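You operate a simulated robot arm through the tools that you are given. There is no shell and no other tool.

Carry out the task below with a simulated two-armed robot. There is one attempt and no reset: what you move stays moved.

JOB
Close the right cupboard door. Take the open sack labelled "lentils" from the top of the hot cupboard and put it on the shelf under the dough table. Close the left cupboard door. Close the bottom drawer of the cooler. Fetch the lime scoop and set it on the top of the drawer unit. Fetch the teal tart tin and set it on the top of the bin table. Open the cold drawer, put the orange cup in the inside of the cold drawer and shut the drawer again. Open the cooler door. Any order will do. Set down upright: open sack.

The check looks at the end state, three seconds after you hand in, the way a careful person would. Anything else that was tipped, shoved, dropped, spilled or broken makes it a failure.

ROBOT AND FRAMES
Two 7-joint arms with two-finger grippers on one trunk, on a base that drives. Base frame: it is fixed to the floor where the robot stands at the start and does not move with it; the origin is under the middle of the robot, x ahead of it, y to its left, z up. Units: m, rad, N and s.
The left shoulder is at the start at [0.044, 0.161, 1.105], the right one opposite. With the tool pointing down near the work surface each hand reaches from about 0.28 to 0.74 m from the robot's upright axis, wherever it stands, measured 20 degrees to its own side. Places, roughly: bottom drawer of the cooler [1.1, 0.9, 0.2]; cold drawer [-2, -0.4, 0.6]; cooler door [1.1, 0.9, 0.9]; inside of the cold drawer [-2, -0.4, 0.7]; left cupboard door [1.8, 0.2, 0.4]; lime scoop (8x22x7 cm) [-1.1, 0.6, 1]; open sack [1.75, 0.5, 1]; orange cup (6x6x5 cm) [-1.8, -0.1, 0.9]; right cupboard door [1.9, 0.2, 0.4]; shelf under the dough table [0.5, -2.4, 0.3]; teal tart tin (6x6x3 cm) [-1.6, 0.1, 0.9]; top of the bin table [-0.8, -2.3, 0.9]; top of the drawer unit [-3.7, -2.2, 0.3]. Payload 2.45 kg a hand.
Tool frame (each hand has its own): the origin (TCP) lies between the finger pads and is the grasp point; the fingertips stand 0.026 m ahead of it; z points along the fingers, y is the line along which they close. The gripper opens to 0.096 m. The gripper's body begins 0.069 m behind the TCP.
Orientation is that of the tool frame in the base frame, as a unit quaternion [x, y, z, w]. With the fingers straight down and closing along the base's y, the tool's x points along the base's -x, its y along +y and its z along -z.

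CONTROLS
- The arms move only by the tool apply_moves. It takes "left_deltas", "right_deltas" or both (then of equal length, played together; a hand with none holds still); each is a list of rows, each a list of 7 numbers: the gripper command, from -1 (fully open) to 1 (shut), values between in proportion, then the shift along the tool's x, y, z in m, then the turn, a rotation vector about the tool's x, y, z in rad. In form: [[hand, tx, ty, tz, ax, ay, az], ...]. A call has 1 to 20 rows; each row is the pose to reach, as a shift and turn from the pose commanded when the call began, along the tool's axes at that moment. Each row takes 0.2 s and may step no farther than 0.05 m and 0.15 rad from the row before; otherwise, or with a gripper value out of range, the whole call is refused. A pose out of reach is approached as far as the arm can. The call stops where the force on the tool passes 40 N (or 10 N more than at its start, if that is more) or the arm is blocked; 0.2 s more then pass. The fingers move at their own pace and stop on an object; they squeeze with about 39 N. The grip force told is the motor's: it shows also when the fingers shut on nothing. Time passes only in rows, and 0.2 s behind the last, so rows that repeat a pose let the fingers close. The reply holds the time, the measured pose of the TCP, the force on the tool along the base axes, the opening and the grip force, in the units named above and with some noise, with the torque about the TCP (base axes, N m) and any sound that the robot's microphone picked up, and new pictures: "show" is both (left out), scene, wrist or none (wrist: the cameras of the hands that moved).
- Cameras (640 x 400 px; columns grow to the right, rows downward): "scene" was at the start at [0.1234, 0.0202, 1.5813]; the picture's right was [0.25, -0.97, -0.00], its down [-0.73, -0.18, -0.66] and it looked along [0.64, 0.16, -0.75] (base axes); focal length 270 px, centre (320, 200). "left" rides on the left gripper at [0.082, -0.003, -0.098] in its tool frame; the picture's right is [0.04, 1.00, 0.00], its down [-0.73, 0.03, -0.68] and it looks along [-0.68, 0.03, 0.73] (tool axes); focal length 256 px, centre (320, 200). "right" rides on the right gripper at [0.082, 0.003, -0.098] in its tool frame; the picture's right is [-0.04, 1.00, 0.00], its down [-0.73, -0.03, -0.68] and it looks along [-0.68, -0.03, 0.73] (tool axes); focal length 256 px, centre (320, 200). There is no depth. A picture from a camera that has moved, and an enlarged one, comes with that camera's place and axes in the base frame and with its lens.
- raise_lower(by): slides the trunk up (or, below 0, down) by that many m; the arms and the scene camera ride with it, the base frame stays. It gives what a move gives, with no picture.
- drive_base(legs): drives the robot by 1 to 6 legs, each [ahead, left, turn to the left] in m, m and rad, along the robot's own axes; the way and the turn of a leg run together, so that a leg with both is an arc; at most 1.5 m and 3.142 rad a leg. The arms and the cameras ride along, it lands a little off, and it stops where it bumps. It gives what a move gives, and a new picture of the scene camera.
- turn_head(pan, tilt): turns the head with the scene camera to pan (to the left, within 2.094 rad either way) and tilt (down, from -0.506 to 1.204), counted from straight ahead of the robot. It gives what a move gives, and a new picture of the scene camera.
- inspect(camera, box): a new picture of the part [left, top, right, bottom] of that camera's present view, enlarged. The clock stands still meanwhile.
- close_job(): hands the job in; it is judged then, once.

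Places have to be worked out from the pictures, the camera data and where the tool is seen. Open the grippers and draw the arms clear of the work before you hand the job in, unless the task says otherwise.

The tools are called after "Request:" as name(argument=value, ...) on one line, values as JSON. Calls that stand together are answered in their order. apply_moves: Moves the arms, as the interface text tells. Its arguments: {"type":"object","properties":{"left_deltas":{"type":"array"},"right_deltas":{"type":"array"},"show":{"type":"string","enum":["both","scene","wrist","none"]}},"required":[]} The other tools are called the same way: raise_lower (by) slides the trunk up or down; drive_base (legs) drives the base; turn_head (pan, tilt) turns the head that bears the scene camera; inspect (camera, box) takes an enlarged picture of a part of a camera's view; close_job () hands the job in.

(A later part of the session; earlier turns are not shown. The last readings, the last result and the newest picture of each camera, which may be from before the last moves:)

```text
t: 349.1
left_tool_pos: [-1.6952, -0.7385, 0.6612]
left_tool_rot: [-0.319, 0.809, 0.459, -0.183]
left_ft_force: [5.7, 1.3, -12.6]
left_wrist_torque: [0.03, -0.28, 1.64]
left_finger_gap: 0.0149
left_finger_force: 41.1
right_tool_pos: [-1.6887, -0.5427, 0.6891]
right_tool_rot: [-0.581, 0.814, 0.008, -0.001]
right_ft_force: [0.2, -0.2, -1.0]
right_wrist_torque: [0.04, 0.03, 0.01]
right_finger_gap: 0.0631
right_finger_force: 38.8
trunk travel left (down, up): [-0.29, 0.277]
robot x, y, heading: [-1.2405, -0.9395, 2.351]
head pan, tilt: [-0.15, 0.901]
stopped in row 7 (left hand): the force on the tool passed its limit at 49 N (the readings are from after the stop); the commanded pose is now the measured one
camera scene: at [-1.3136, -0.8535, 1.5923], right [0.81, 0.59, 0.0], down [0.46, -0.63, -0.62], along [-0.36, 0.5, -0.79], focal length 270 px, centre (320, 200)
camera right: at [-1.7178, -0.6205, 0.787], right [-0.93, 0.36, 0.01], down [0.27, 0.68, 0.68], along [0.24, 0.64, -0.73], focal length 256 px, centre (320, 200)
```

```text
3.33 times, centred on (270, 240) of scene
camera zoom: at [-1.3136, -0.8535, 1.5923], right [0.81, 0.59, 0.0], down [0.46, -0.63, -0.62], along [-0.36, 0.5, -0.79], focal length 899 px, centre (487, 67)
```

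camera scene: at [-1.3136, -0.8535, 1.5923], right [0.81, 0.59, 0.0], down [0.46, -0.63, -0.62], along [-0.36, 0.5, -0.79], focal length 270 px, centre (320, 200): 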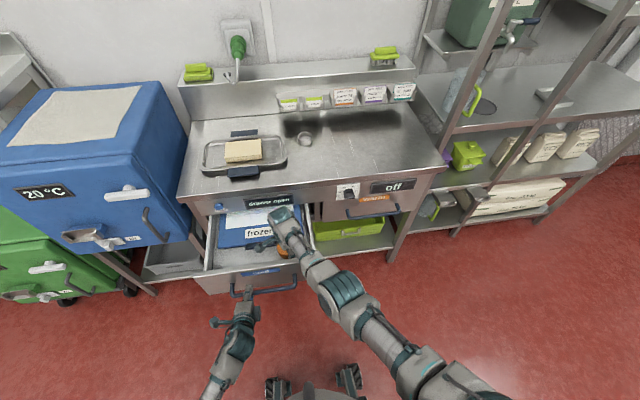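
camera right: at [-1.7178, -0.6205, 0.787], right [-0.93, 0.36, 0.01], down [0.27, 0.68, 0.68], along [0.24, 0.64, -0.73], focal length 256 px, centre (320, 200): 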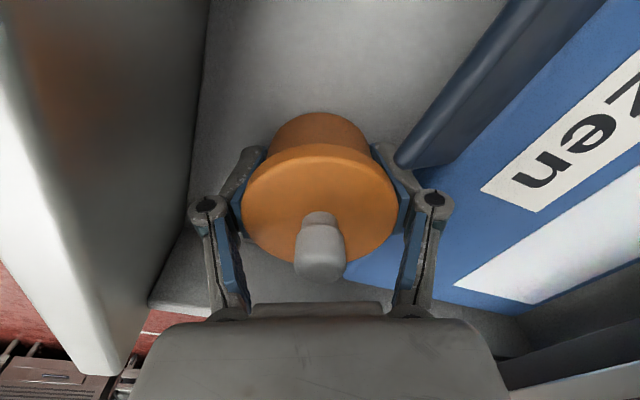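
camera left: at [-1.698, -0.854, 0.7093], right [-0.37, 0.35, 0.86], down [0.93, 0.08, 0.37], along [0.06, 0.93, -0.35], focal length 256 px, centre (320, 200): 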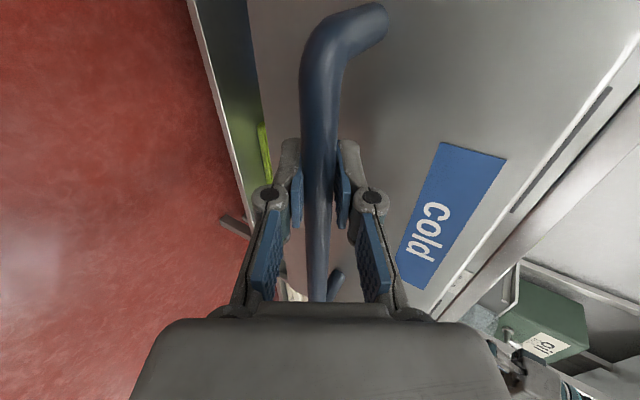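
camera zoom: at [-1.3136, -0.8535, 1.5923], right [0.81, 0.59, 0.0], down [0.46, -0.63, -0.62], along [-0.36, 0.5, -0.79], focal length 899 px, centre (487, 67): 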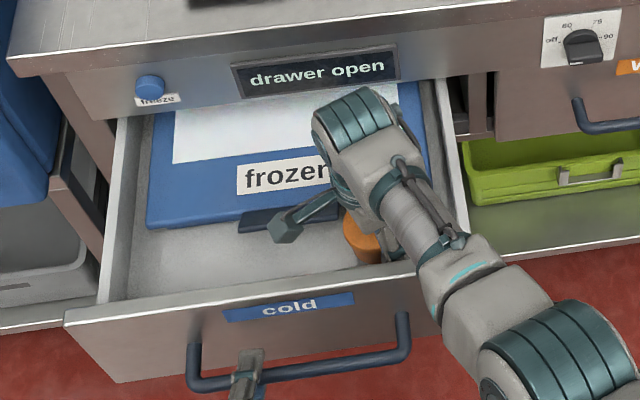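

The cup is inside, just above the floor; the left hand only reported its holding force. I loosen the left fingers slightly on the bar, shift the cup a few mm away from the box handle, and keep lowering.

Request:
apply_moves(left_deltas=[[0.5, 0, 0, 0, 0, 0, 0], [0.3, 0, 0, 0, 0, 0, 0], [0.3, 0, 0, 0, 0, 0, 0], [0.3, 0, 0, 0, 0, 0, 0]], right_deltas=[[1, -0.003, -0.003, 0, 0, 0, 0], [1, -0.006, -0.006, 0.006, 0, 0, 0], [1, -0.006, -0.006, 0.012, 0, 0, 0], [1, -0.006, -0.006, 0.018, 0, 0, 0]], show="none")

```text
t: 350.0
left_tool_pos: [-1.6954, -0.7362, 0.665]
left_tool_rot: [-0.317, 0.807, 0.462, -0.187]
left_ft_force: [-1.2, -0.3, -1.0]
left_wrist_torque: [-0.01, -0.03, -0.02]
left_finger_gap: 0.0339
left_finger_force: 0.0
right_tool_pos: [-1.6859, -0.5351, 0.6874]
right_tool_rot: [-0.582, 0.813, 0.017, -0.006]
right_ft_force: [0.7, -1.0, 26.4]
right_wrist_torque: [-0.49, -0.8, -0.05]
right_finger_gap: 0.0634
right_finger_force: 38.7
trunk travel left (down, up): [-0.29, 0.277]
robot x, y, heading: [-1.2392, -0.9457, 2.348]
head pan, tilt: [-0.15, 0.901]
stopped in row 4 (right hand): the force on the tool passed its limit at 46 N (the readings are from after the stop); the commanded pose is now the measured one
```

The cup touched the drawer floor (46 N, at z≈0.687). I ease off 2 mm, open the right fingers a little and look.

Request:
apply_moves(right_deltas=[[1, 0, 0, -0.002, 0, 0, 0], [0.1, 0, 0, -0.002, 0, 0, 0], [-0.35, 0, 0, -0.002, 0, 0, 0], [-0.55, 0, 0, -0.002, 0, 0, 0], [-0.6, 0, 0, -0.002, 0, 0, 0]], show="wrist")

```text
t: 351.2
left_tool_pos: [-1.6966, -0.7365, 0.6656]
left_tool_rot: [-0.317, 0.806, 0.463, -0.187]
left_ft_force: [-0.6, 0.3, 0.4]
left_wrist_torque: [0.04, 0.0, -0.02]
left_finger_gap: 0.0335
left_finger_force: 0.0
right_tool_pos: [-1.6846, -0.5367, 0.6834]
right_tool_rot: [-0.583, 0.813, 0.012, -0.003]
right_ft_force: [1.6, -0.4, -0.3]
right_wrist_torque: [-0.07, -0.07, 0.01]
right_finger_gap: 0.0755
right_finger_force: 0.1
trunk travel left (down, up): [-0.29, 0.277]
robot x, y, heading: [-1.2377, -0.9435, 2.355]
head pan, tilt: [-0.15, 0.901]
camera right: at [-1.7108, -0.6151, 0.7818], right [-0.93, 0.36, 0.02], down [0.28, 0.67, 0.68], along [0.23, 0.65, -0.73], focal length 256 px, centre (320, 200)
```

right: 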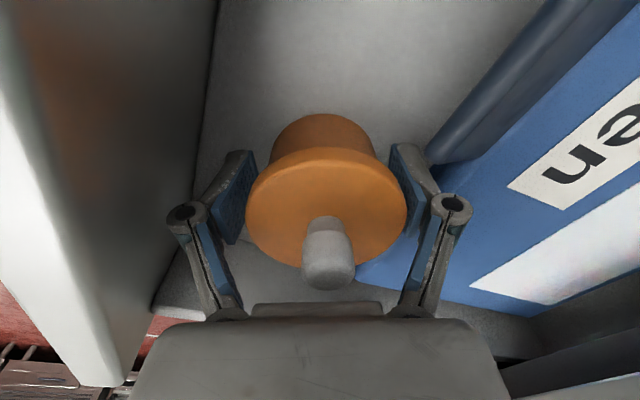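

The cup stands free on the drawer floor. I raise the right hand straight up and out.

Request:
apply_moves(right_deltas=[[-0.6, 0, 0, -0.01, 0, 0, 0], [-0.6, 0, 0, -0.03, 0, 0, 0], [-0.6, 0, 0, -0.06, 0, 0, 0], [-0.6, 0, 0, -0.1, 0, 0, 0], [-0.6, 0, 0, -0.14, 0, 0, 0], [-0.6, 0, 0, -0.18, 0, 0, 0]], show="wrist")

Request:
apply_moves(right_deltas=[[-0.6, -0.045, 0, 0, 0, 0, 0], [-0.6, -0.09, 0, 0, 0, 0, 0], [-0.6, -0.135, 0, 0, 0, 0, 0], [-0.6, -0.18, 0, 0, 0, 0, 0]], show="scene")

Request:
inspect(camera="scene", box=[190, 180, 350, 300])

```text
t: 352.6
left_tool_pos: [-1.6967, -0.7369, 0.6642]
left_tool_rot: [-0.317, 0.807, 0.463, -0.186]
left_ft_force: [0.3, -0.3, 0.5]
left_wrist_torque: [-0.01, -0.02, 0.02]
left_finger_gap: 0.0336
left_finger_force: 0.1
right_tool_pos: [-1.6773, -0.5406, 0.8661]
right_tool_rot: [-0.582, 0.813, 0.014, -0.003]
right_ft_force: [0.1, 0.2, 0.6]
right_wrist_torque: [0.02, 0.0, 0.0]
right_finger_gap: 0.0768
right_finger_force: 0.0
trunk travel left (down, up): [-0.29, 0.277]
robot x, y, heading: [-1.2402, -0.9435, 2.352]
head pan, tilt: [-0.15, 0.901]
camera right: at [-1.7047, -0.618, 0.9638], right [-0.93, 0.36, 0.03], down [0.28, 0.67, 0.68], along [0.23, 0.65, -0.73], focal length 256 px, centre (320, 200)
```

right: 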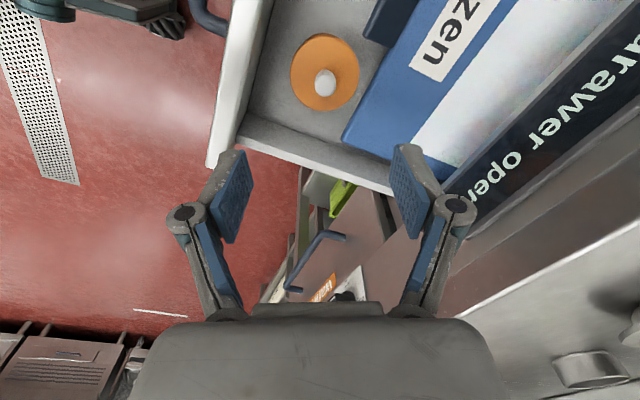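

```text
t: 353.6
left_tool_pos: [-1.6959, -0.7357, 0.6641]
left_tool_rot: [-0.316, 0.807, 0.462, -0.186]
left_ft_force: [-0.2, -0.3, 0.8]
left_wrist_torque: [0.02, 0.0, -0.03]
left_finger_gap: 0.0335
left_finger_force: 0.1
right_tool_pos: [-1.6203, -0.3694, 0.8663]
right_tool_rot: [-0.582, 0.813, 0.012, -0.005]
right_ft_force: [-0.8, 0.0, -0.8]
right_wrist_torque: [-0.03, 0.02, 0.0]
right_finger_gap: 0.077
right_finger_force: 0.0
trunk travel left (down, up): [-0.29, 0.277]
robot x, y, heading: [-1.2331, -0.9412, 2.347]
head pan, tilt: [-0.15, 0.901]
camera scene: at [-1.312, -0.8511, 1.5921], right [0.81, 0.59, 0.0], down [0.46, -0.64, -0.62], along [-0.36, 0.5, -0.79], focal length 270 px, centre (320, 200)
```

scene: 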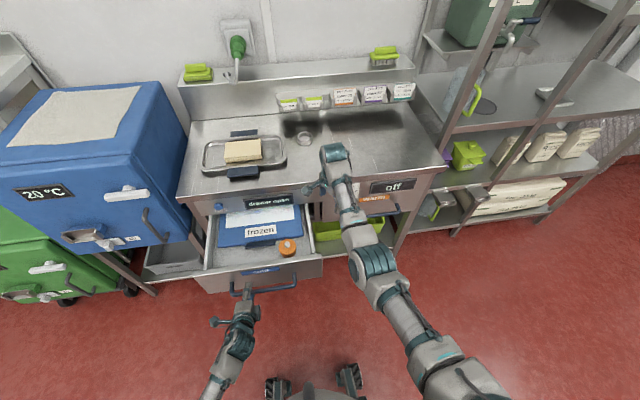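

```text
3.33 times, centred on (270, 240) of scene
camera zoom: at [-1.312, -0.8511, 1.5921], right [0.81, 0.59, 0.0], down [0.46, -0.64, -0.62], along [-0.36, 0.5, -0.79], focal length 899 px, centre (487, 67)
```

zoom: 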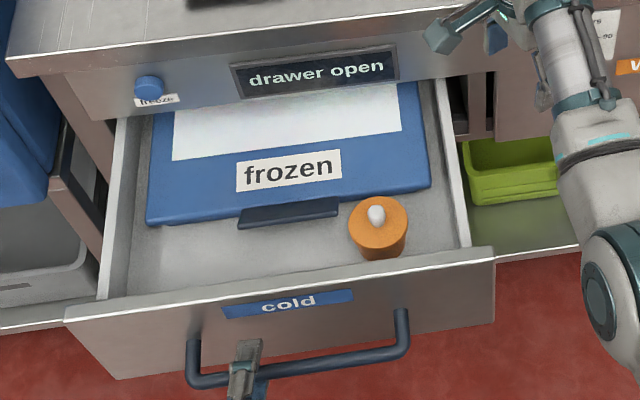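

The cup stands upright in the drawer. I draw the right hand back, regrip the bar with the left, and push the drawer shut gently.

Request:
apply_moves(left_deltas=[[1, 0, 0, 0, 0, 0, 0], [1, 0, 0, 0, 0, 0, 0], [1, 0, 0, 0, 0, 0, 0]], right_deltas=[[-0.6, 0, -0.04, 0, 0, 0, 0], [-0.6, 0, -0.08, 0, 0, 0, 0], [-0.6, 0, -0.12, 0, 0, 0, 0]], show="none")

Request:
apply_moves(left_deltas=[[1, 0, 0.005, 0.009, 0, 0, 0], [1, 0, 0.0126, 0.0216, 0, 0, 0], [1, 0, 0.0227, 0.0388, 0, 0, 0], [1, 0, 0.0327, 0.0561, 0, 0, 0], [1, 0, 0.0428, 0.0734, 0, 0, 0], [1, 0, 0.0529, 0.0906, 0, 0, 0], [1, 0, 0.0629, 0.1079, 0, 0, 0], [1, 0, 0.073, 0.1251, 0, 0, 0], [1, 0, 0.0831, 0.1424, 0, 0, 0], [1, 0, 0.0932, 0.1597, 0, 0, 0], [1, 0, 0.1032, 0.1769, 0, 0, 0], [1, 0, 0.1133, 0.1942, 0, 0, 0], [1, 0, 0.1208, 0.2071, 0, 0, 0], [1, 0, 0.1259, 0.2158, 0, 0, 0]])

```text
t: 354.4
left_tool_pos: [-1.6968, -0.7369, 0.6635]
left_tool_rot: [-0.318, 0.808, 0.461, -0.185]
left_ft_force: [3.2, -0.9, -10.2]
left_wrist_torque: [0.89, -0.92, -0.06]
left_finger_gap: 0.0149
left_finger_force: 40.9
right_tool_pos: [-1.5173, -0.3892, 0.8486]
right_tool_rot: [-0.582, 0.813, 0.013, -0.004]
right_ft_force: [-1.2, 0.0, -0.2]
right_wrist_torque: [0.02, -0.01, 0.03]
right_finger_gap: 0.0768
right_finger_force: 0.1
right hand out of reach, approached as far as the arm can: row 3
trunk travel left (down, up): [-0.29, 0.277]
robot x, y, heading: [-1.2356, -0.9438, 2.35]
head pan, tilt: [-0.15, 0.901]
```

```text
t: 357.4
left_tool_pos: [-1.8682, -0.5605, 0.6621]
left_tool_rot: [-0.319, 0.807, 0.46, -0.188]
left_ft_force: [-1.3, -39.0, -1.7]
left_wrist_torque: [0.41, -0.59, 0.69]
left_finger_gap: 0.0154
left_finger_force: 41.8
right_tool_pos: [-1.517, -0.392, 0.8516]
right_tool_rot: [-0.582, 0.813, 0.015, -0.003]
right_ft_force: [0.0, -0.6, 0.0]
right_wrist_torque: [0.05, 0.01, -0.01]
right_finger_gap: 0.0768
right_finger_force: 0.1
trunk travel left (down, up): [-0.29, 0.277]
robot x, y, heading: [-1.2391, -0.9423, 2.352]
head pan, tilt: [-0.15, 0.901]
camera scene: at [-1.3176, -0.8616, 1.5923], right [0.81, 0.59, 0.01], down [0.47, -0.63, -0.62], along [-0.36, 0.5, -0.78], focal length 270 px, centre (320, 200)
camera left: at [-1.8683, -0.677, 0.711], right [-0.37, 0.35, 0.86], down [0.93, 0.09, 0.36], along [0.05, 0.93, -0.36], focal length 256 px, centre (320, 200)
```

scene: 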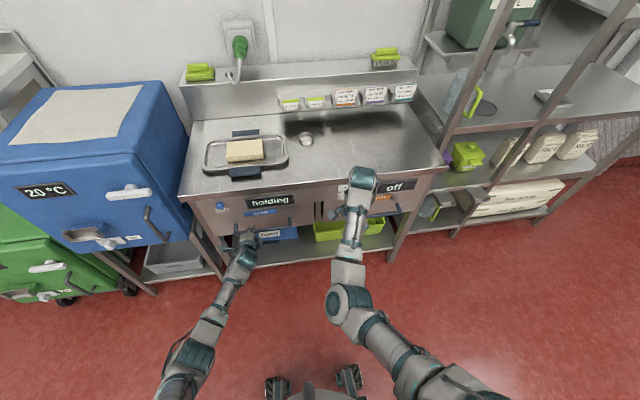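
left: 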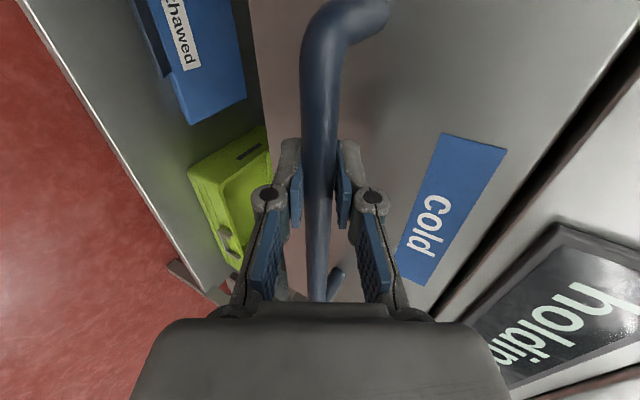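

The display reads "holding" again, so the drawer registers as shut. I give it one more small push to be sure, then release.

Request:
apply_moves(left_deltas=[[1, -0.002, 0.001, 0.002, 0, 0, 0], [1, -0.003, 0.0025, 0.0043, 0, 0, 0], [1, -0.003, 0.004, 0.007, 0, 0, 0]], show="none")

Request:
inspect(camera="scene", box=[170, 170, 330, 270])

```text
t: 358.2
left_tool_pos: [-1.8687, -0.5503, 0.6581]
left_tool_rot: [-0.319, 0.809, 0.457, -0.185]
left_ft_force: [19.5, -44.0, -13.5]
left_wrist_torque: [0.56, -0.54, 0.62]
left_finger_gap: 0.0152
left_finger_force: 40.8
right_tool_pos: [-1.5172, -0.3912, 0.8508]
right_tool_rot: [-0.582, 0.813, 0.014, -0.003]
right_ft_force: [0.6, -0.7, -0.3]
right_wrist_torque: [0.02, 0.0, 0.01]
right_finger_gap: 0.0768
right_finger_force: 0.1
trunk travel left (down, up): [-0.29, 0.277]
robot x, y, heading: [-1.2367, -0.9442, 2.351]
head pan, tilt: [-0.15, 0.901]
```

```text
4.00 times, centred on (250, 220) of scene
camera zoom: at [-1.3162, -0.8583, 1.592], right [0.81, 0.59, 0.01], down [0.47, -0.63, -0.62], along [-0.36, 0.5, -0.79], focal length 1079 px, centre (600, 120)
```

zoom: 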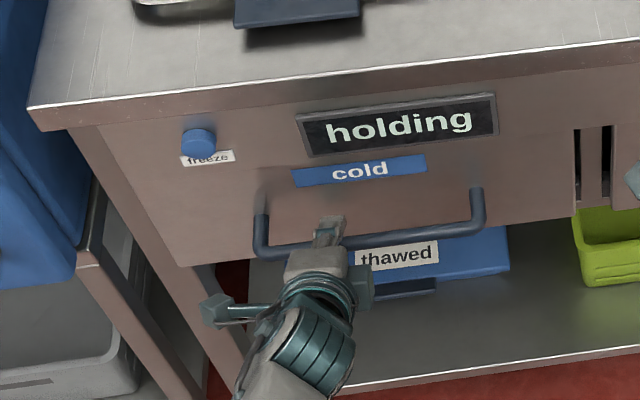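

The cold drawer is fully shut and reads "holding". I open the left fingers partly and withdraw along the approach line.

Request:
apply_moves(left_deltas=[[0.4, 0, 0, 0, 0, 0, 0], [-0.1, 0, 0, 0, 0, 0, 0], [-0.1, 0, 0, 0, 0, 0, 0], [-0.1, 0, -0.003, -0.03, 0, 0, 0], [-0.1, 0, -0.008, -0.07, 0, 0, 0], [-0.5, 0, -0.012, -0.11, 0, 0, 0], [-1, 0, -0.02, -0.15, 0, 0, 0]], show="wrist")

Request:
drive_base(legs=[[-0.2, 0, 0]])

```text
t: 359.8
left_tool_pos: [-1.7738, -0.6481, 0.7247]
left_tool_rot: [-0.316, 0.807, 0.463, -0.185]
left_ft_force: [0.1, 0.8, 0.2]
left_wrist_torque: [0.02, 0.03, 0.01]
left_finger_gap: 0.0961
left_finger_force: 0.0
right_tool_pos: [-1.5169, -0.3895, 0.8498]
right_tool_rot: [-0.582, 0.813, 0.015, -0.004]
right_ft_force: [0.5, 0.3, 0.1]
right_wrist_torque: [-0.02, 0.0, 0.01]
right_finger_gap: 0.0766
right_finger_force: 0.0
trunk travel left (down, up): [-0.29, 0.277]
robot x, y, heading: [-1.2412, -0.9394, 2.351]
head pan, tilt: [-0.15, 0.901]
camera left: at [-1.7745, -0.7658, 0.7719], right [-0.37, 0.34, 0.86], down [0.93, 0.09, 0.36], along [0.05, 0.94, -0.35], focal length 256 px, centre (320, 200)
```

left: 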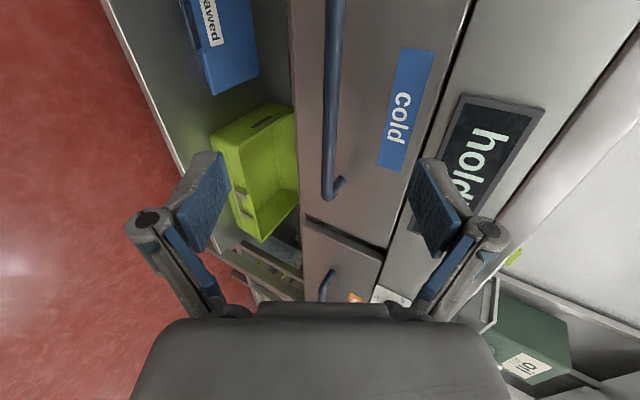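

```text
t: 361.4
left_tool_pos: [-1.6337, -0.7859, 0.7247]
left_tool_rot: [-0.316, 0.807, 0.464, -0.185]
left_ft_force: [0.2, 0.5, 1.0]
left_wrist_torque: [0.02, -0.02, 0.0]
left_finger_gap: 0.0963
left_finger_force: 0.0
right_tool_pos: [-1.3747, -0.5303, 0.8498]
right_tool_rot: [-0.579, 0.815, 0.015, -0.003]
right_ft_force: [0.8, -0.7, 0.9]
right_wrist_torque: [0.02, 0.01, 0.04]
right_finger_gap: 0.0767
right_finger_force: 0.0
trunk travel left (down, up): [-0.29, 0.277]
robot x, y, heading: [-1.098, -1.0837, 2.344]
head pan, tilt: [-0.15, 0.901]
camera scene: at [-1.1736, -0.9947, 1.5922], right [0.81, 0.59, 0.0], down [0.46, -0.64, -0.62], along [-0.36, 0.5, -0.79], focal length 270 px, centre (320, 200)
```

scene: 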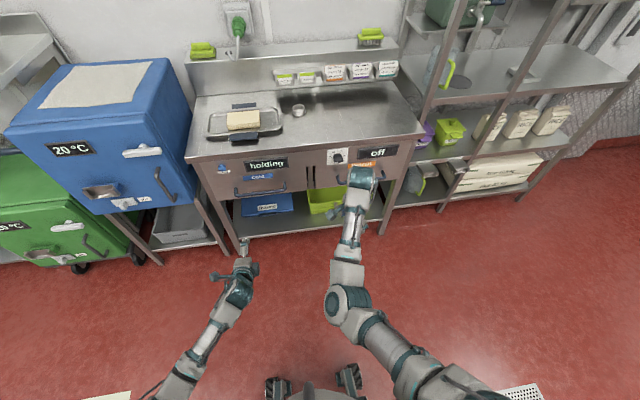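

The cold drawer job is done. Last is the cooler door: I turn to face the hot wall and drive back, then bring both hands to their normal orientation.

Request:
drive_base(legs=[[-0.1, 0, 0], [0, 0, -1.559], [1.45, 0, 0]])

Request:
apply_moves(left_deltas=[[-1, 0, 0, 0, 0.1375, 0, 0], [-1, 0, 0, 0, 0.275, 0, 0], [-1, 0, 0, 0, 0.4125, 0, 0], [-1, 0, 0, 0, 0.55, 0, 0], [-1, 0, 0, 0, 0.6875, 0, 0], [-1, 0, 0, 0, 0.825, 0, 0], [-1, 0, 0, 0, 0.9625, 0, 0], [-1, 0, 0, 0, 1.1, 0, 0]], right_deltas=[[-1, 0, 0, 0, 0, 0, -0.142], [-1, 0, 0, 0, 0, 0, -0.284], [-1, 0, 0, 0, 0, 0, -0.426], [-1, 0, 0, 0, 0, 0, -0.567], [-1, 0, 0, 0, 0, 0, -0.709], [-1, 0, 0, 0, 0, 0, -0.85], [-1, 0, 0, 0, 0, 0, -0.992], [-1, 0, 0, 0, 0, 0, -1.134]], show="none")

Request:
apply_moves(left_deltas=[[-1, 0, 0, 0, 0, 0, -0.143], [-1, 0, 0, 0, 0, 0, -0.286], [-1, 0, 0, 0, 0, 0, -0.428], [-1, 0, 0, 0, 0, 0, -0.571], [-1, 0, 0, 0, 0, 0, -0.714], [-1, 0, 0, 0, 0, 0, -0.857], [-1, 0, 0, 0, 0, 0, -1.0], [-1, 0, 0, 0, 0, 0, -1.143], [-1, 0, 0, 0, 0, 0, -1.285], [-1, 0, 0, 0, 0, 0, -1.428], [-1, 0, 0, 0, 0, 0, -1.571]], show="none")

```text
t: 373.2
left_tool_pos: [0.3346, 0.3751, 0.7259]
left_tool_rot: [0.356, 0.79, 0.457, 0.202]
left_ft_force: [0.6, -0.9, 0.5]
left_wrist_torque: [-0.02, 0.0, -0.04]
left_finger_gap: 0.0958
left_finger_force: 0.1
right_tool_pos: [0.5868, 0.1114, 0.8516]
right_tool_rot: [0.175, 0.984, 0.014, 0.009]
right_ft_force: [-0.3, -0.5, 0.0]
right_wrist_torque: [0.02, 0.01, 0.01]
right_finger_gap: 0.0769
right_finger_force: 0.1
trunk travel left (down, up): [-0.29, 0.277]
robot x, y, heading: [0.0292, -0.1543, 0.753]
head pan, tilt: [-0.15, 0.901]
camera scene: at [0.1184, -0.0781, 1.5921], right [0.57, -0.82, 0.0], down [-0.65, -0.45, -0.62], along [0.51, 0.35, -0.79], focal length 270 px, centre (320, 200)
```

scene: 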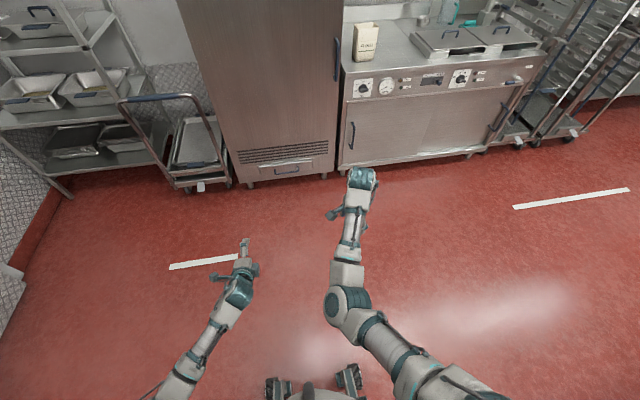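

```text
t: 375.0
left_tool_pos: [0.3354, 0.3739, 0.7282]
left_tool_rot: [0.41, 0.912, -0.023, -0.014]
left_ft_force: [-0.4, 0.3, -0.1]
left_wrist_torque: [-0.01, -0.01, 0.01]
left_finger_gap: 0.0961
left_finger_force: 0.1
right_tool_pos: [0.5889, 0.113, 0.8511]
right_tool_rot: [-0.382, 0.924, 0.008, 0.017]
right_ft_force: [0.6, 0.4, 0.2]
right_wrist_torque: [0.02, -0.01, -0.02]
right_finger_gap: 0.0961
right_finger_force: 0.0
right hand out of reach, approached as far as the arm can: row 1, 2, 3, 4, 5, 6, 7, 8
trunk travel left (down, up): [-0.29, 0.277]
robot x, y, heading: [0.0255, -0.1516, 0.76]
head pan, tilt: [-0.15, 0.901]
```

```text
t: 377.4
left_tool_pos: [0.334, 0.3731, 0.7284]
left_tool_rot: [-0.357, 0.934, -0.006, -0.025]
left_ft_force: [0.2, 0.3, 0.9]
left_wrist_torque: [0.03, 0.0, -0.01]
left_finger_gap: 0.0957
left_finger_force: 0.1
right_tool_pos: [0.5889, 0.1127, 0.8518]
right_tool_rot: [-0.38, 0.925, 0.008, 0.016]
right_ft_force: [-0.6, -0.1, -0.3]
right_wrist_torque: [0.0, -0.01, 0.01]
right_finger_gap: 0.0958
right_finger_force: 0.1
trunk travel left (down, up): [-0.29, 0.277]
robot x, y, heading: [0.0285, -0.1476, 0.755]
head pan, tilt: [-0.15, 0.901]
```

I correct the heading and drive to in front of the cooler's handle side, then look at the handle.

Request:
drive_base(legs=[[0.5, -0.43, 0.03]])

Request:
turn_head(pan=0.3, tilt=0.5)

Request:
inspect(camera="scene", box=[220, 100, 380, 260])

```text
t: 381.1
left_tool_pos: [0.9704, 0.4309, 0.7268]
left_tool_rot: [-0.372, 0.928, -0.008, -0.025]
left_ft_force: [0.0, -0.1, -0.5]
left_wrist_torque: [-0.01, 0.03, -0.01]
left_finger_gap: 0.0958
left_finger_force: 0.1
right_tool_pos: [1.2333, 0.1786, 0.8506]
right_tool_rot: [-0.396, 0.918, 0.006, 0.016]
right_ft_force: [-0.6, -0.1, 0.8]
right_wrist_torque: [0.01, 0.02, 0.01]
right_finger_gap: 0.0959
right_finger_force: 0.1
trunk travel left (down, up): [-0.29, 0.277]
robot x, y, heading: [0.6883, -0.1067, 0.792]
head pan, tilt: [-0.15, 0.901]
camera scene: at [0.7699, -0.0249, 1.5921], right [0.6, -0.8, 0.01], down [-0.63, -0.47, -0.62], along [0.5, 0.37, -0.79], focal length 270 px, centre (320, 200)
```

scene: 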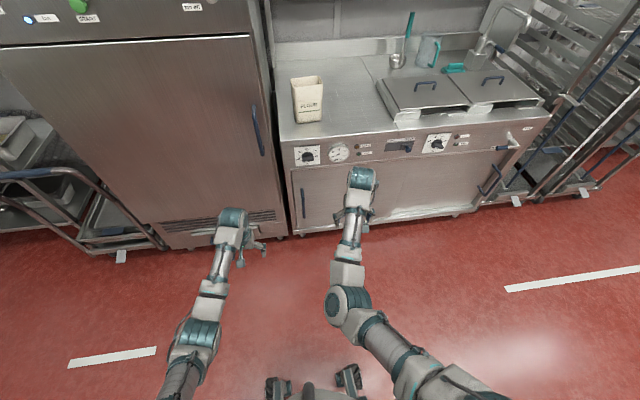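

```text
t: 382.0
left_tool_pos: [0.9695, 0.4288, 0.7286]
left_tool_rot: [-0.371, 0.928, -0.005, -0.022]
left_ft_force: [-0.1, 0.5, -0.2]
left_wrist_torque: [0.0, -0.02, 0.0]
left_finger_gap: 0.0961
left_finger_force: 0.0
right_tool_pos: [1.2339, 0.1763, 0.8538]
right_tool_rot: [-0.396, 0.918, 0.009, 0.018]
right_ft_force: [-0.1, -0.4, 0.0]
right_wrist_torque: [-0.04, 0.01, 0.02]
right_finger_gap: 0.0957
right_finger_force: 0.0
trunk travel left (down, up): [-0.29, 0.277]
robot x, y, heading: [0.6878, -0.1044, 0.787]
head pan, tilt: [0.3, 0.499]
camera scene: at [0.7538, 0.0085, 1.6257], right [0.89, -0.46, 0.0], down [-0.22, -0.43, -0.88], along [0.41, 0.78, -0.48], focal length 270 px, centre (320, 200)
```

scene: 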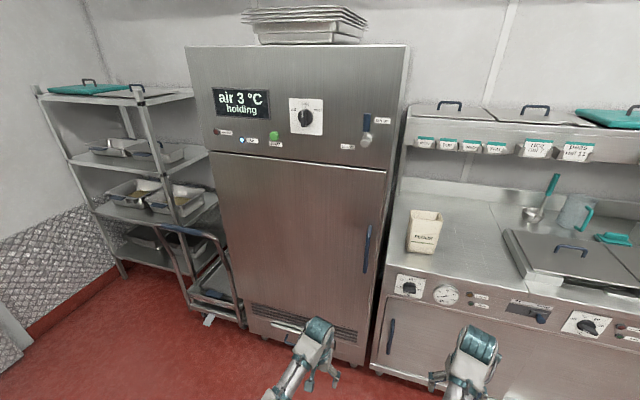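

```text
2.50 times, centred on (300, 180) of scene
camera zoom: at [0.7538, 0.0085, 1.6257], right [0.89, -0.46, 0.0], down [-0.22, -0.43, -0.88], along [0.41, 0.78, -0.48], focal length 674 px, centre (370, 250)
```

zoom: 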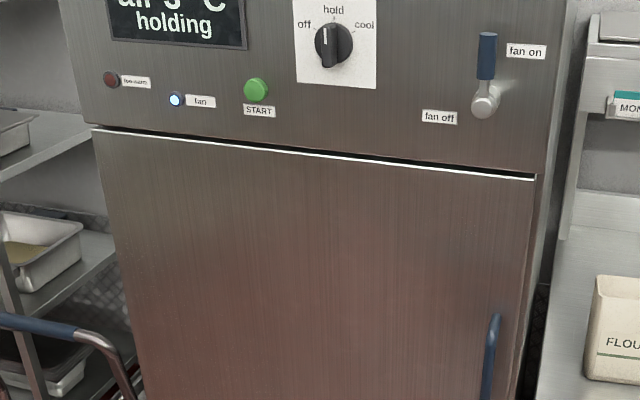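

I triangulate the door handle bar at u≈0.46, w≈1.327, z 0.89–1.08; the door spans u −0.19…0.49 with the hinge on the left. I drive closer and bring the left hand, pitched forward, in front of the bar.

Request:
drive_base(legs=[[0.22, -0.06, 0]])

Request:
apply_moves(left_deltas=[[-1, 0.005, 0, -0.027, 0, -0.1, 0], [-1, 0.01, 0, -0.053, 0, -0.2, 0], [-1, 0.015, 0, -0.08, 0, -0.3, 0], [-1, 0.02, 0, -0.107, 0, -0.4, 0], [-1, 0.02, 0, -0.133, 0, -0.5, 0], [-1, 0.02, 0, -0.16, 0, -0.6, 0], [-1, 0.02, 0, -0.187, 0, -0.7, 0], [-1, 0.02, 0, -0.213, 0, -0.8, 0], [-1, 0.02, 0, -0.24, 0, -0.9, 0], [-1, 0.02, 0, -0.255, 0, -0.95, 0]])

```text
t: 383.7
left_tool_pos: [1.1648, 0.5416, 0.7296]
left_tool_rot: [-0.372, 0.928, -0.005, -0.023]
left_ft_force: [0.3, 0.4, -0.1]
left_wrist_torque: [0.0, 0.01, 0.01]
left_finger_gap: 0.0962
left_finger_force: 0.1
right_tool_pos: [1.4279, 0.2874, 0.8533]
right_tool_rot: [-0.396, 0.918, 0.008, 0.018]
right_ft_force: [-0.6, -0.1, -0.1]
right_wrist_torque: [-0.01, 0.0, 0.01]
right_finger_gap: 0.0959
right_finger_force: 0.1
trunk travel left (down, up): [-0.29, 0.277]
robot x, y, heading: [0.8774, 0.0094, 0.789]
head pan, tilt: [0.3, 0.499]
camera scene: at [0.9486, 0.121, 1.6258], right [0.89, -0.46, 0.0], down [-0.22, -0.43, -0.88], along [0.41, 0.78, -0.48], focal length 270 px, centre (320, 200)
```

scene: 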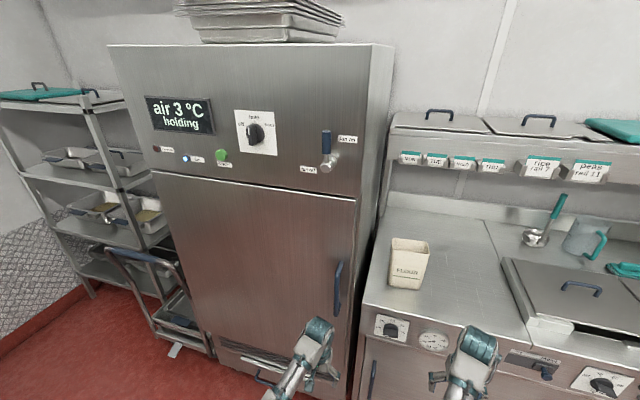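

```text
t: 385.9
left_tool_pos: [1.1572, 0.5302, 0.9887]
left_tool_rot: [-0.332, 0.835, 0.166, 0.406]
left_ft_force: [-0.8, 0.0, 0.3]
left_wrist_torque: [-0.01, -0.01, 0.05]
left_finger_gap: 0.096
left_finger_force: 0.0
right_tool_pos: [1.4275, 0.2854, 0.855]
right_tool_rot: [-0.396, 0.918, 0.01, 0.02]
right_ft_force: [1.4, 0.1, -0.2]
right_wrist_torque: [0.03, 0.0, -0.02]
right_finger_gap: 0.096
right_finger_force: 0.0
trunk travel left (down, up): [-0.29, 0.277]
robot x, y, heading: [0.8822, 0.0062, 0.791]
head pan, tilt: [0.3, 0.499]
camera scene: at [0.9496, 0.1188, 1.6259], right [0.89, -0.46, 0.0], down [-0.22, -0.43, -0.88], along [0.41, 0.78, -0.48], focal length 270 px, centre (320, 200)
camera left: at [1.0684, 0.4403, 0.9855], right [-0.71, 0.71, -0.02], down [-0.08, -0.04, 1.0], along [0.7, 0.71, 0.08], focal length 256 px, centre (320, 200)
```

scene: 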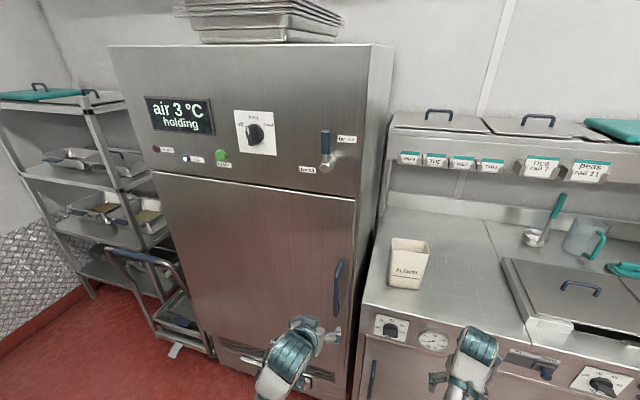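
left: 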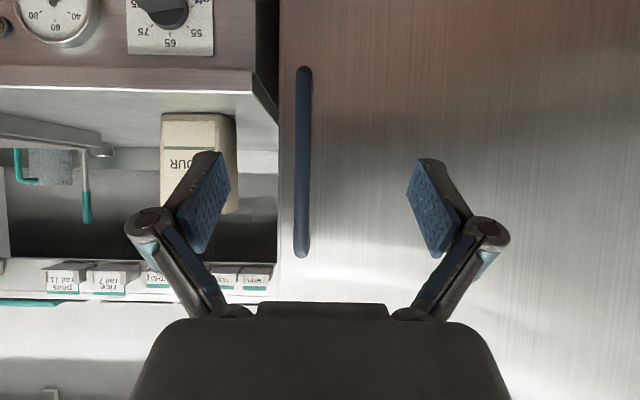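

The bar is at u≈0.46 (1.7 cm right of the TCP), z 0.87–1.06. I correct, advance 0.132 m and close on it.

Request:
apply_moves(left_deltas=[[-1, -0.02, -0.008, 0.026, 0, 0, 0], [-1, -0.04, -0.017, 0.052, 0, 0, 0], [-1, -0.06, -0.017, 0.078, 0, 0, 0], [-1, -0.0813, -0.017, 0.104, 0, 0, 0], [0.2, -0.0813, -0.017, 0.104, 0, 0, 0], [1, -0.0813, -0.017, 0.104, 0, 0, 0], [1, -0.0813, -0.017, 0.104, 0, 0, 0]], show="wrist")

```text
t: 387.5
left_tool_pos: [1.264, 0.611, 0.989]
left_tool_rot: [-0.333, 0.835, 0.165, 0.406]
left_ft_force: [-3.0, 2.9, 4.1]
left_wrist_torque: [-0.4, 0.17, -0.03]
left_finger_gap: 0.0143
left_finger_force: 41.2
right_tool_pos: [1.4263, 0.2845, 0.8559]
right_tool_rot: [-0.396, 0.918, 0.009, 0.02]
right_ft_force: [0.6, 0.5, -0.4]
right_wrist_torque: [0.01, -0.01, 0.0]
right_finger_gap: 0.096
right_finger_force: 0.0
trunk travel left (down, up): [-0.29, 0.277]
robot x, y, heading: [0.8803, 0.004, 0.785]
head pan, tilt: [0.3, 0.499]
camera left: at [1.1748, 0.5212, 0.9858], right [-0.71, 0.71, -0.02], down [-0.08, -0.04, 1.0], along [0.7, 0.71, 0.08], focal length 256 px, centre (320, 200)
```

left: 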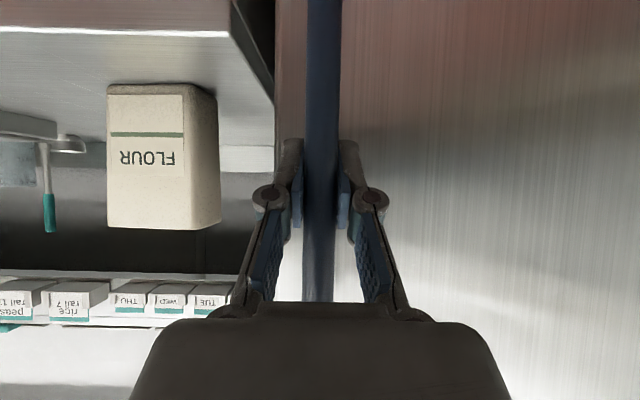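

Gripped (14 mm). With the hinge near u≈−0.18, w≈1.40, I pull the handle along its arc to about 25°.

Request:
apply_moves(left_deltas=[[1, 0.0086, 0.0018, -0.011, 0, 0, 0], [1, 0.0172, 0.0038, -0.0221, 0, 0, 0], [1, 0.0343, 0.0089, -0.0439, 0, 0, 0], [1, 0.0512, 0.0151, -0.0656, 0, 0, 0], [1, 0.068, 0.0226, -0.087, 0, 0, 0], [1, 0.0845, 0.0312, -0.1081, 0, 0, 0], [1, 0.1007, 0.0411, -0.1289, 0, 0, 0], [1, 0.1167, 0.052, -0.1494, 0, 0, 0], [1, 0.1324, 0.0641, -0.1695, 0, 0, 0], [1, 0.1478, 0.0772, -0.1891, 0, 0, 0], [1, 0.1627, 0.0915, -0.2083, 0, 0, 0]])

```text
t: 389.8
left_tool_pos: [1.043, 0.494, 0.9879]
left_tool_rot: [-0.325, 0.839, 0.16, 0.406]
left_ft_force: [7.9, -26.2, 2.1]
left_wrist_torque: [-0.63, 0.23, 0.11]
left_finger_gap: 0.0143
left_finger_force: 41.1
left hand out of reach, approached as far as the arm can: row 10, 11
right_tool_pos: [1.4241, 0.2823, 0.8572]
right_tool_rot: [-0.397, 0.918, 0.01, 0.022]
right_ft_force: [0.3, 0.6, -0.1]
right_wrist_torque: [-0.03, -0.03, 0.03]
right_finger_gap: 0.096
right_finger_force: 0.2
trunk travel left (down, up): [-0.29, 0.277]
robot x, y, heading: [0.8768, 0.0108, 0.787]
head pan, tilt: [0.3, 0.499]
stopped in row 11 (left hand): the force on the tool passed its limit at 51 N (the readings are from after the stop); the commanded pose is now the measured one
camera scene: at [0.9525, 0.1104, 1.6263], right [0.89, -0.46, 0.0], down [-0.23, -0.42, -0.88], along [0.41, 0.78, -0.48], focal length 270 px, centre (320, 200)
camera left: at [0.9508, 0.4068, 0.9861], right [-0.69, 0.72, -0.03], down [-0.07, -0.03, 1.0], along [0.72, 0.69, 0.08], focal length 256 px, centre (320, 200)
```

scene: 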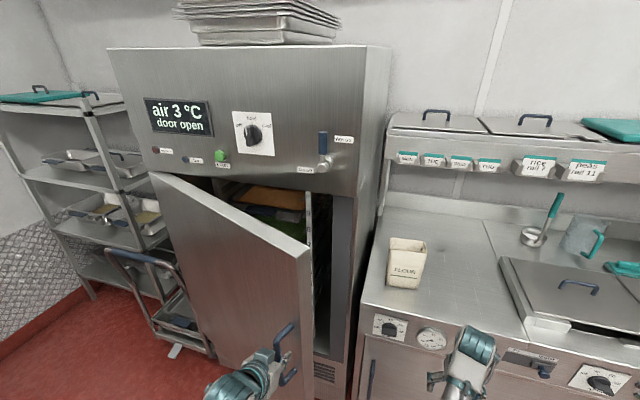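
left: 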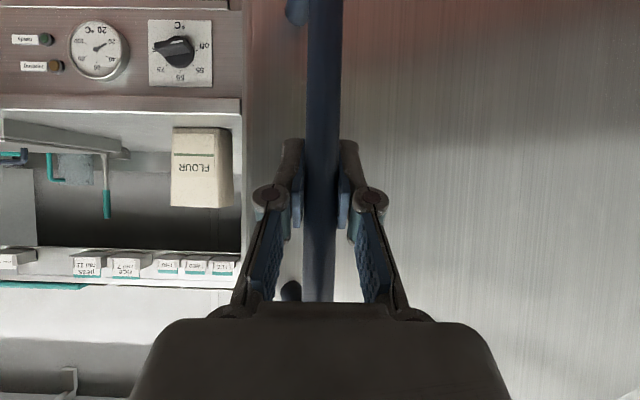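

The door is open about 22° (display "door open"); the arm is at the end of its pull range. I keep the grip and let the base carry the handle further along the arc in small legs.

Request:
drive_base(legs=[[-0.05, 0.03, 0], [-0.045, 0.034, 0], [-0.042, 0.037, 0], [-0.038, 0.041, 0]])

```text
t: 390.8
left_tool_pos: [0.9853, 0.4812, 0.9883]
left_tool_rot: [-0.325, 0.839, 0.156, 0.407]
left_ft_force: [4.8, -21.4, -4.5]
left_wrist_torque: [-0.11, 0.49, -0.07]
left_finger_gap: 0.0141
left_finger_force: 40.7
right_tool_pos: [1.3741, 0.2658, 0.8625]
right_tool_rot: [-0.391, 0.92, 0.008, 0.026]
right_ft_force: [0.1, -0.8, 0.9]
right_wrist_torque: [-0.01, -0.02, 0.02]
right_finger_gap: 0.0959
right_finger_force: 0.0
trunk travel left (down, up): [-0.29, 0.277]
robot x, y, heading: [0.8247, -0.01, 0.79]
head pan, tilt: [0.3, 0.499]
stopped in leg 1: the force on the tool passed its limit at 50 N (the readings are from after the stop); the commanded pose is now the measured one
camera scene: at [0.905, 0.0962, 1.6259], right [0.89, -0.47, -0.01], down [-0.23, -0.42, -0.88], along [0.4, 0.78, -0.48], focal length 270 px, centre (320, 200)
```

scene: 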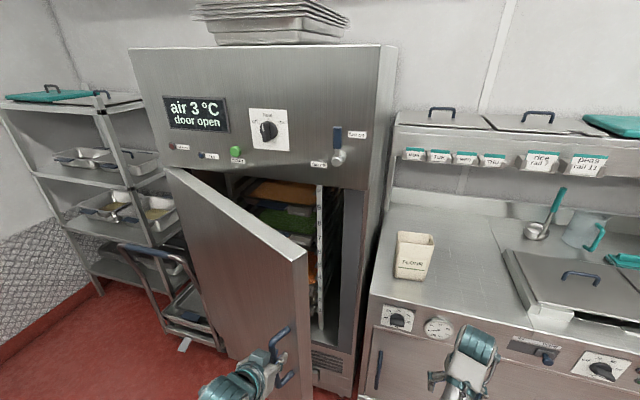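

The base pull stopped on the force limit at about 27°. I release the handle, back away, and will push the door open from its inner side instead.

Request:
apply_moves(left_deltas=[[0, 0, 0, 0, 0, 0, 0], [-1, 0, 0, 0, 0, 0, 0], [-1, 0, 0, 0, 0, 0, 0], [-1, 0, 0, 0, 0, 0, 0]], show="none")

Request:
drive_base(legs=[[-0.2, 0, 0], [0, -0.3, 0]])

```text
t: 391.8
left_tool_pos: [0.9803, 0.4871, 0.9873]
left_tool_rot: [-0.33, 0.836, 0.158, 0.408]
left_ft_force: [-0.7, -0.1, -0.6]
left_wrist_torque: [0.01, -0.02, -0.04]
left_finger_gap: 0.0962
left_finger_force: 0.0
right_tool_pos: [1.3675, 0.2698, 0.8628]
right_tool_rot: [-0.393, 0.919, 0.004, 0.025]
right_ft_force: [-0.6, -0.8, 0.5]
right_wrist_torque: [-0.01, -0.02, -0.02]
right_finger_gap: 0.0958
right_finger_force: 0.2
trunk travel left (down, up): [-0.29, 0.277]
robot x, y, heading: [0.8247, -0.0105, 0.786]
head pan, tilt: [0.3, 0.499]
```

```text
t: 395.1
left_tool_pos: [1.0395, 0.1473, 0.9855]
left_tool_rot: [-0.335, 0.834, 0.155, 0.409]
left_ft_force: [-0.2, 0.8, 0.7]
left_wrist_torque: [0.0, 0.03, 0.01]
left_finger_gap: 0.0963
left_finger_force: 0.1
right_tool_pos: [1.4291, -0.0687, 0.8625]
right_tool_rot: [-0.397, 0.918, -0.002, 0.027]
right_ft_force: [-0.4, 0.8, -0.3]
right_wrist_torque: [-0.05, -0.06, -0.03]
right_finger_gap: 0.0963
right_finger_force: 0.0
trunk travel left (down, up): [-0.29, 0.277]
robot x, y, heading: [0.8959, -0.355, 0.793]
head pan, tilt: [0.3, 0.499]
camera scene: at [0.9511, -0.23, 1.6254], right [0.89, -0.46, 0.01], down [-0.21, -0.44, -0.87], along [0.41, 0.77, -0.49], focal length 270 px, centre (320, 200)
```

scene: 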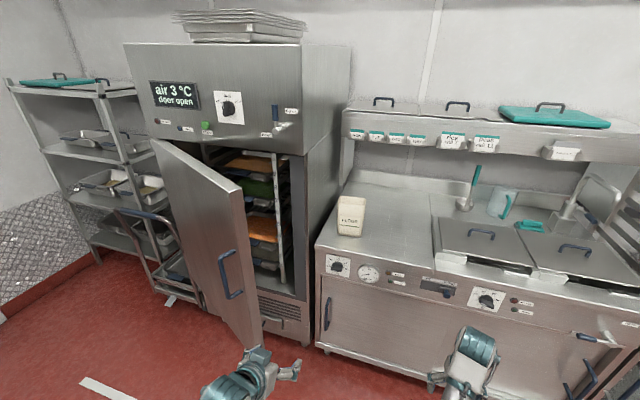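

The door stays open at about 26°, its free edge near u≈0.42, w≈1.09. I close the left fingers, extend the arm forward to the right of the edge, and move in so the hand is behind the door's inner face.

Request:
apply_moves(left_deltas=[[0, -0.025, 0, 0.032, 0, 0, 0], [1, -0.05, 0, 0.064, 0, 0, 0], [1, -0.075, 0, 0.096, 0, 0, 0], [1, -0.1, 0, 0.128, 0, 0, 0], [1, -0.123, 0, 0.158, 0, 0, 0]], show="none")

Request:
drive_base(legs=[[0.13, 0, -0.008]])

```text
t: 396.2
left_tool_pos: [1.2016, 0.269, 0.9897]
left_tool_rot: [-0.331, 0.835, 0.164, 0.407]
left_ft_force: [0.2, -0.6, 0.6]
left_wrist_torque: [0.03, 0.01, 0.03]
left_finger_gap: 0.0004
left_finger_force: 28.4
right_tool_pos: [1.4435, -0.0831, 0.86]
right_tool_rot: [-0.396, 0.918, 0.007, 0.026]
right_ft_force: [-0.1, -0.5, 0.3]
right_wrist_torque: [0.05, 0.05, 0.03]
right_finger_gap: 0.0957
right_finger_force: 0.2
trunk travel left (down, up): [-0.29, 0.277]
robot x, y, heading: [0.8989, -0.3578, 0.801]
head pan, tilt: [0.3, 0.499]
```

```text
t: 397.5
left_tool_pos: [1.2866, 0.3681, 0.9895]
left_tool_rot: [-0.33, 0.836, 0.158, 0.41]
left_ft_force: [0.3, 0.5, -0.1]
left_wrist_torque: [0.02, 0.03, -0.03]
left_finger_gap: 0.0003
left_finger_force: 28.2
right_tool_pos: [1.5271, 0.0126, 0.8635]
right_tool_rot: [-0.392, 0.919, 0.002, 0.028]
right_ft_force: [0.1, -0.4, 0.0]
right_wrist_torque: [-0.03, -0.03, 0.0]
right_finger_gap: 0.096
right_finger_force: 0.0
trunk travel left (down, up): [-0.29, 0.277]
robot x, y, heading: [0.9906, -0.2628, 0.79]
head pan, tilt: [0.3, 0.499]
camera scene: at [1.0539, -0.1475, 1.6259], right [0.89, -0.46, 0.0], down [-0.22, -0.43, -0.88], along [0.41, 0.77, -0.48], focal length 270 px, centre (320, 200)
```

scene: 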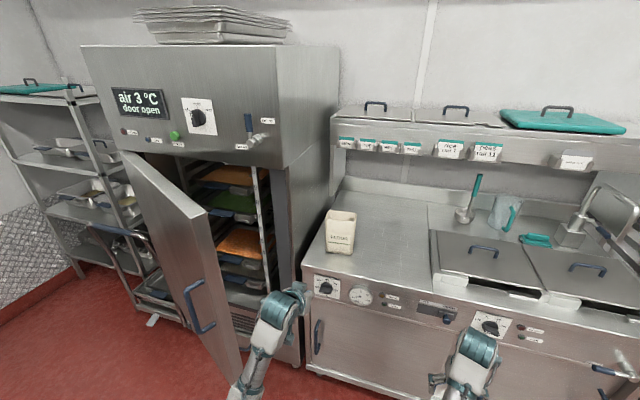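

The hand is now right of the door gap. I slide left toward the inner face of the door near its free edge.

Request:
drive_base(legs=[[-0.02, 0.25, 0]])

Request:
inspect(camera="left", box=[0, 0, 640, 400])

```text
t: 399.0
left_tool_pos: [1.1728, 0.443, 1.0047]
left_tool_rot: [-0.315, 0.839, 0.169, 0.41]
left_ft_force: [0.3, -1.2, -0.4]
left_wrist_torque: [0.04, 0.06, 0.1]
left_finger_gap: 0.0002
left_finger_force: 28.5
right_tool_pos: [1.4133, 0.0982, 0.8632]
right_tool_rot: [-0.392, 0.919, 0.015, 0.04]
right_ft_force: [-0.1, 0.1, -1.1]
right_wrist_torque: [-0.02, -0.06, 0.02]
right_finger_gap: 0.0958
right_finger_force: 0.0
trunk travel left (down, up): [-0.29, 0.277]
robot x, y, heading: [0.8565, -0.1529, 0.794]
head pan, tilt: [0.3, 0.499]
stopped in leg 1: the force on the tool passed its limit at 50 N (the readings are from after the stop); the commanded pose is now the measured one
camera scene: at [0.9476, -0.0632, 1.6262], right [0.89, -0.46, -0.02], down [-0.24, -0.41, -0.88], along [0.4, 0.78, -0.48], focal length 270 px, centre (320, 200)
```

scene: 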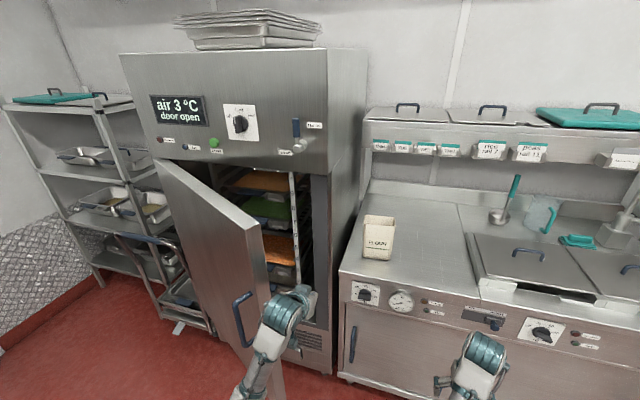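

```text
1.00 times, centred on (320, 200) of left (not enlarged: the box is as wide or as high as the picture)
camera zoom: at [1.0794, 0.3565, 0.9991], right [-0.69, 0.73, -0.01], down [-0.07, -0.06, 1.0], along [0.72, 0.68, 0.1], focal length 256 px, centre (320, 200)
```

zoom: 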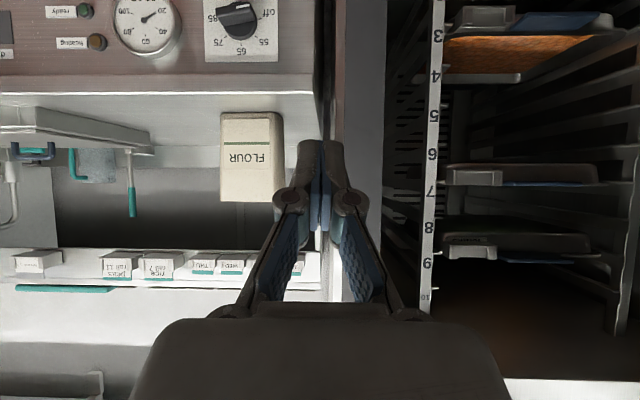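

The wrist met the door's end face before the fingers got behind it. I back off 2 cm and turn the hand 40° to the left so the closed fingers can hook behind the door's edge.

Request:
apply_moves(left_deltas=[[1, 0, -0.015, 0, 0, 0, 0], [1, 0, -0.025, 0, -0.11, 0, -0.086], [1, 0, -0.025, 0, -0.22, 0, -0.172], [1, 0, -0.025, 0, -0.33, 0, -0.258], [1, 0, -0.025, 0, -0.44, 0, -0.345], [1, 0, -0.025, 0, -0.55, 0, -0.431]])

```text
t: 400.4
left_tool_pos: [1.1784, 0.4357, 0.9992]
left_tool_rot: [-0.589, 0.674, 0.295, 0.334]
left_ft_force: [0.9, -0.2, 0.0]
left_wrist_torque: [-0.02, 0.03, 0.02]
left_finger_gap: 0.0
left_finger_force: 28.8
right_tool_pos: [1.4052, 0.1084, 0.865]
right_tool_rot: [-0.394, 0.918, 0.009, 0.041]
right_ft_force: [-0.4, -0.6, -0.5]
right_wrist_torque: [0.02, 0.03, 0.0]
right_finger_gap: 0.0959
right_finger_force: 0.0
trunk travel left (down, up): [-0.29, 0.277]
robot x, y, heading: [0.8593, -0.1498, 0.792]
head pan, tilt: [0.3, 0.499]
camera scene: at [0.9193, -0.0332, 1.6256], right [0.89, -0.46, 0.0], down [-0.22, -0.43, -0.87], along [0.41, 0.78, -0.48], focal length 270 px, centre (320, 200)
camera left: at [1.1645, 0.3103, 0.9942], right [-0.99, 0.11, -0.03], down [-0.04, -0.1, 0.99], along [0.11, 0.99, 0.1], focal length 256 px, centre (320, 200)
```

scene: 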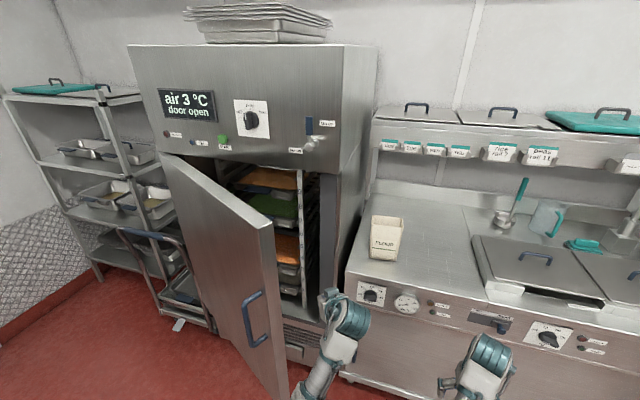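
left: 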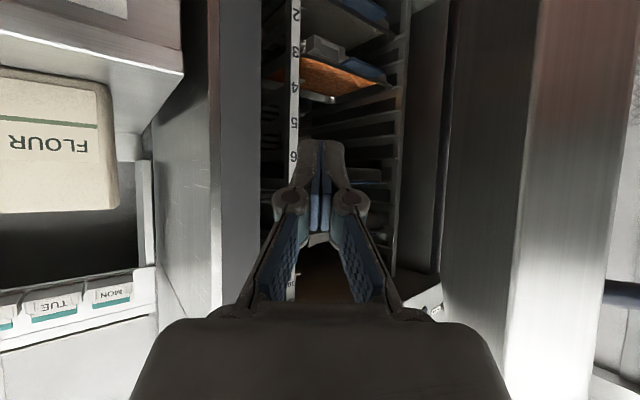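

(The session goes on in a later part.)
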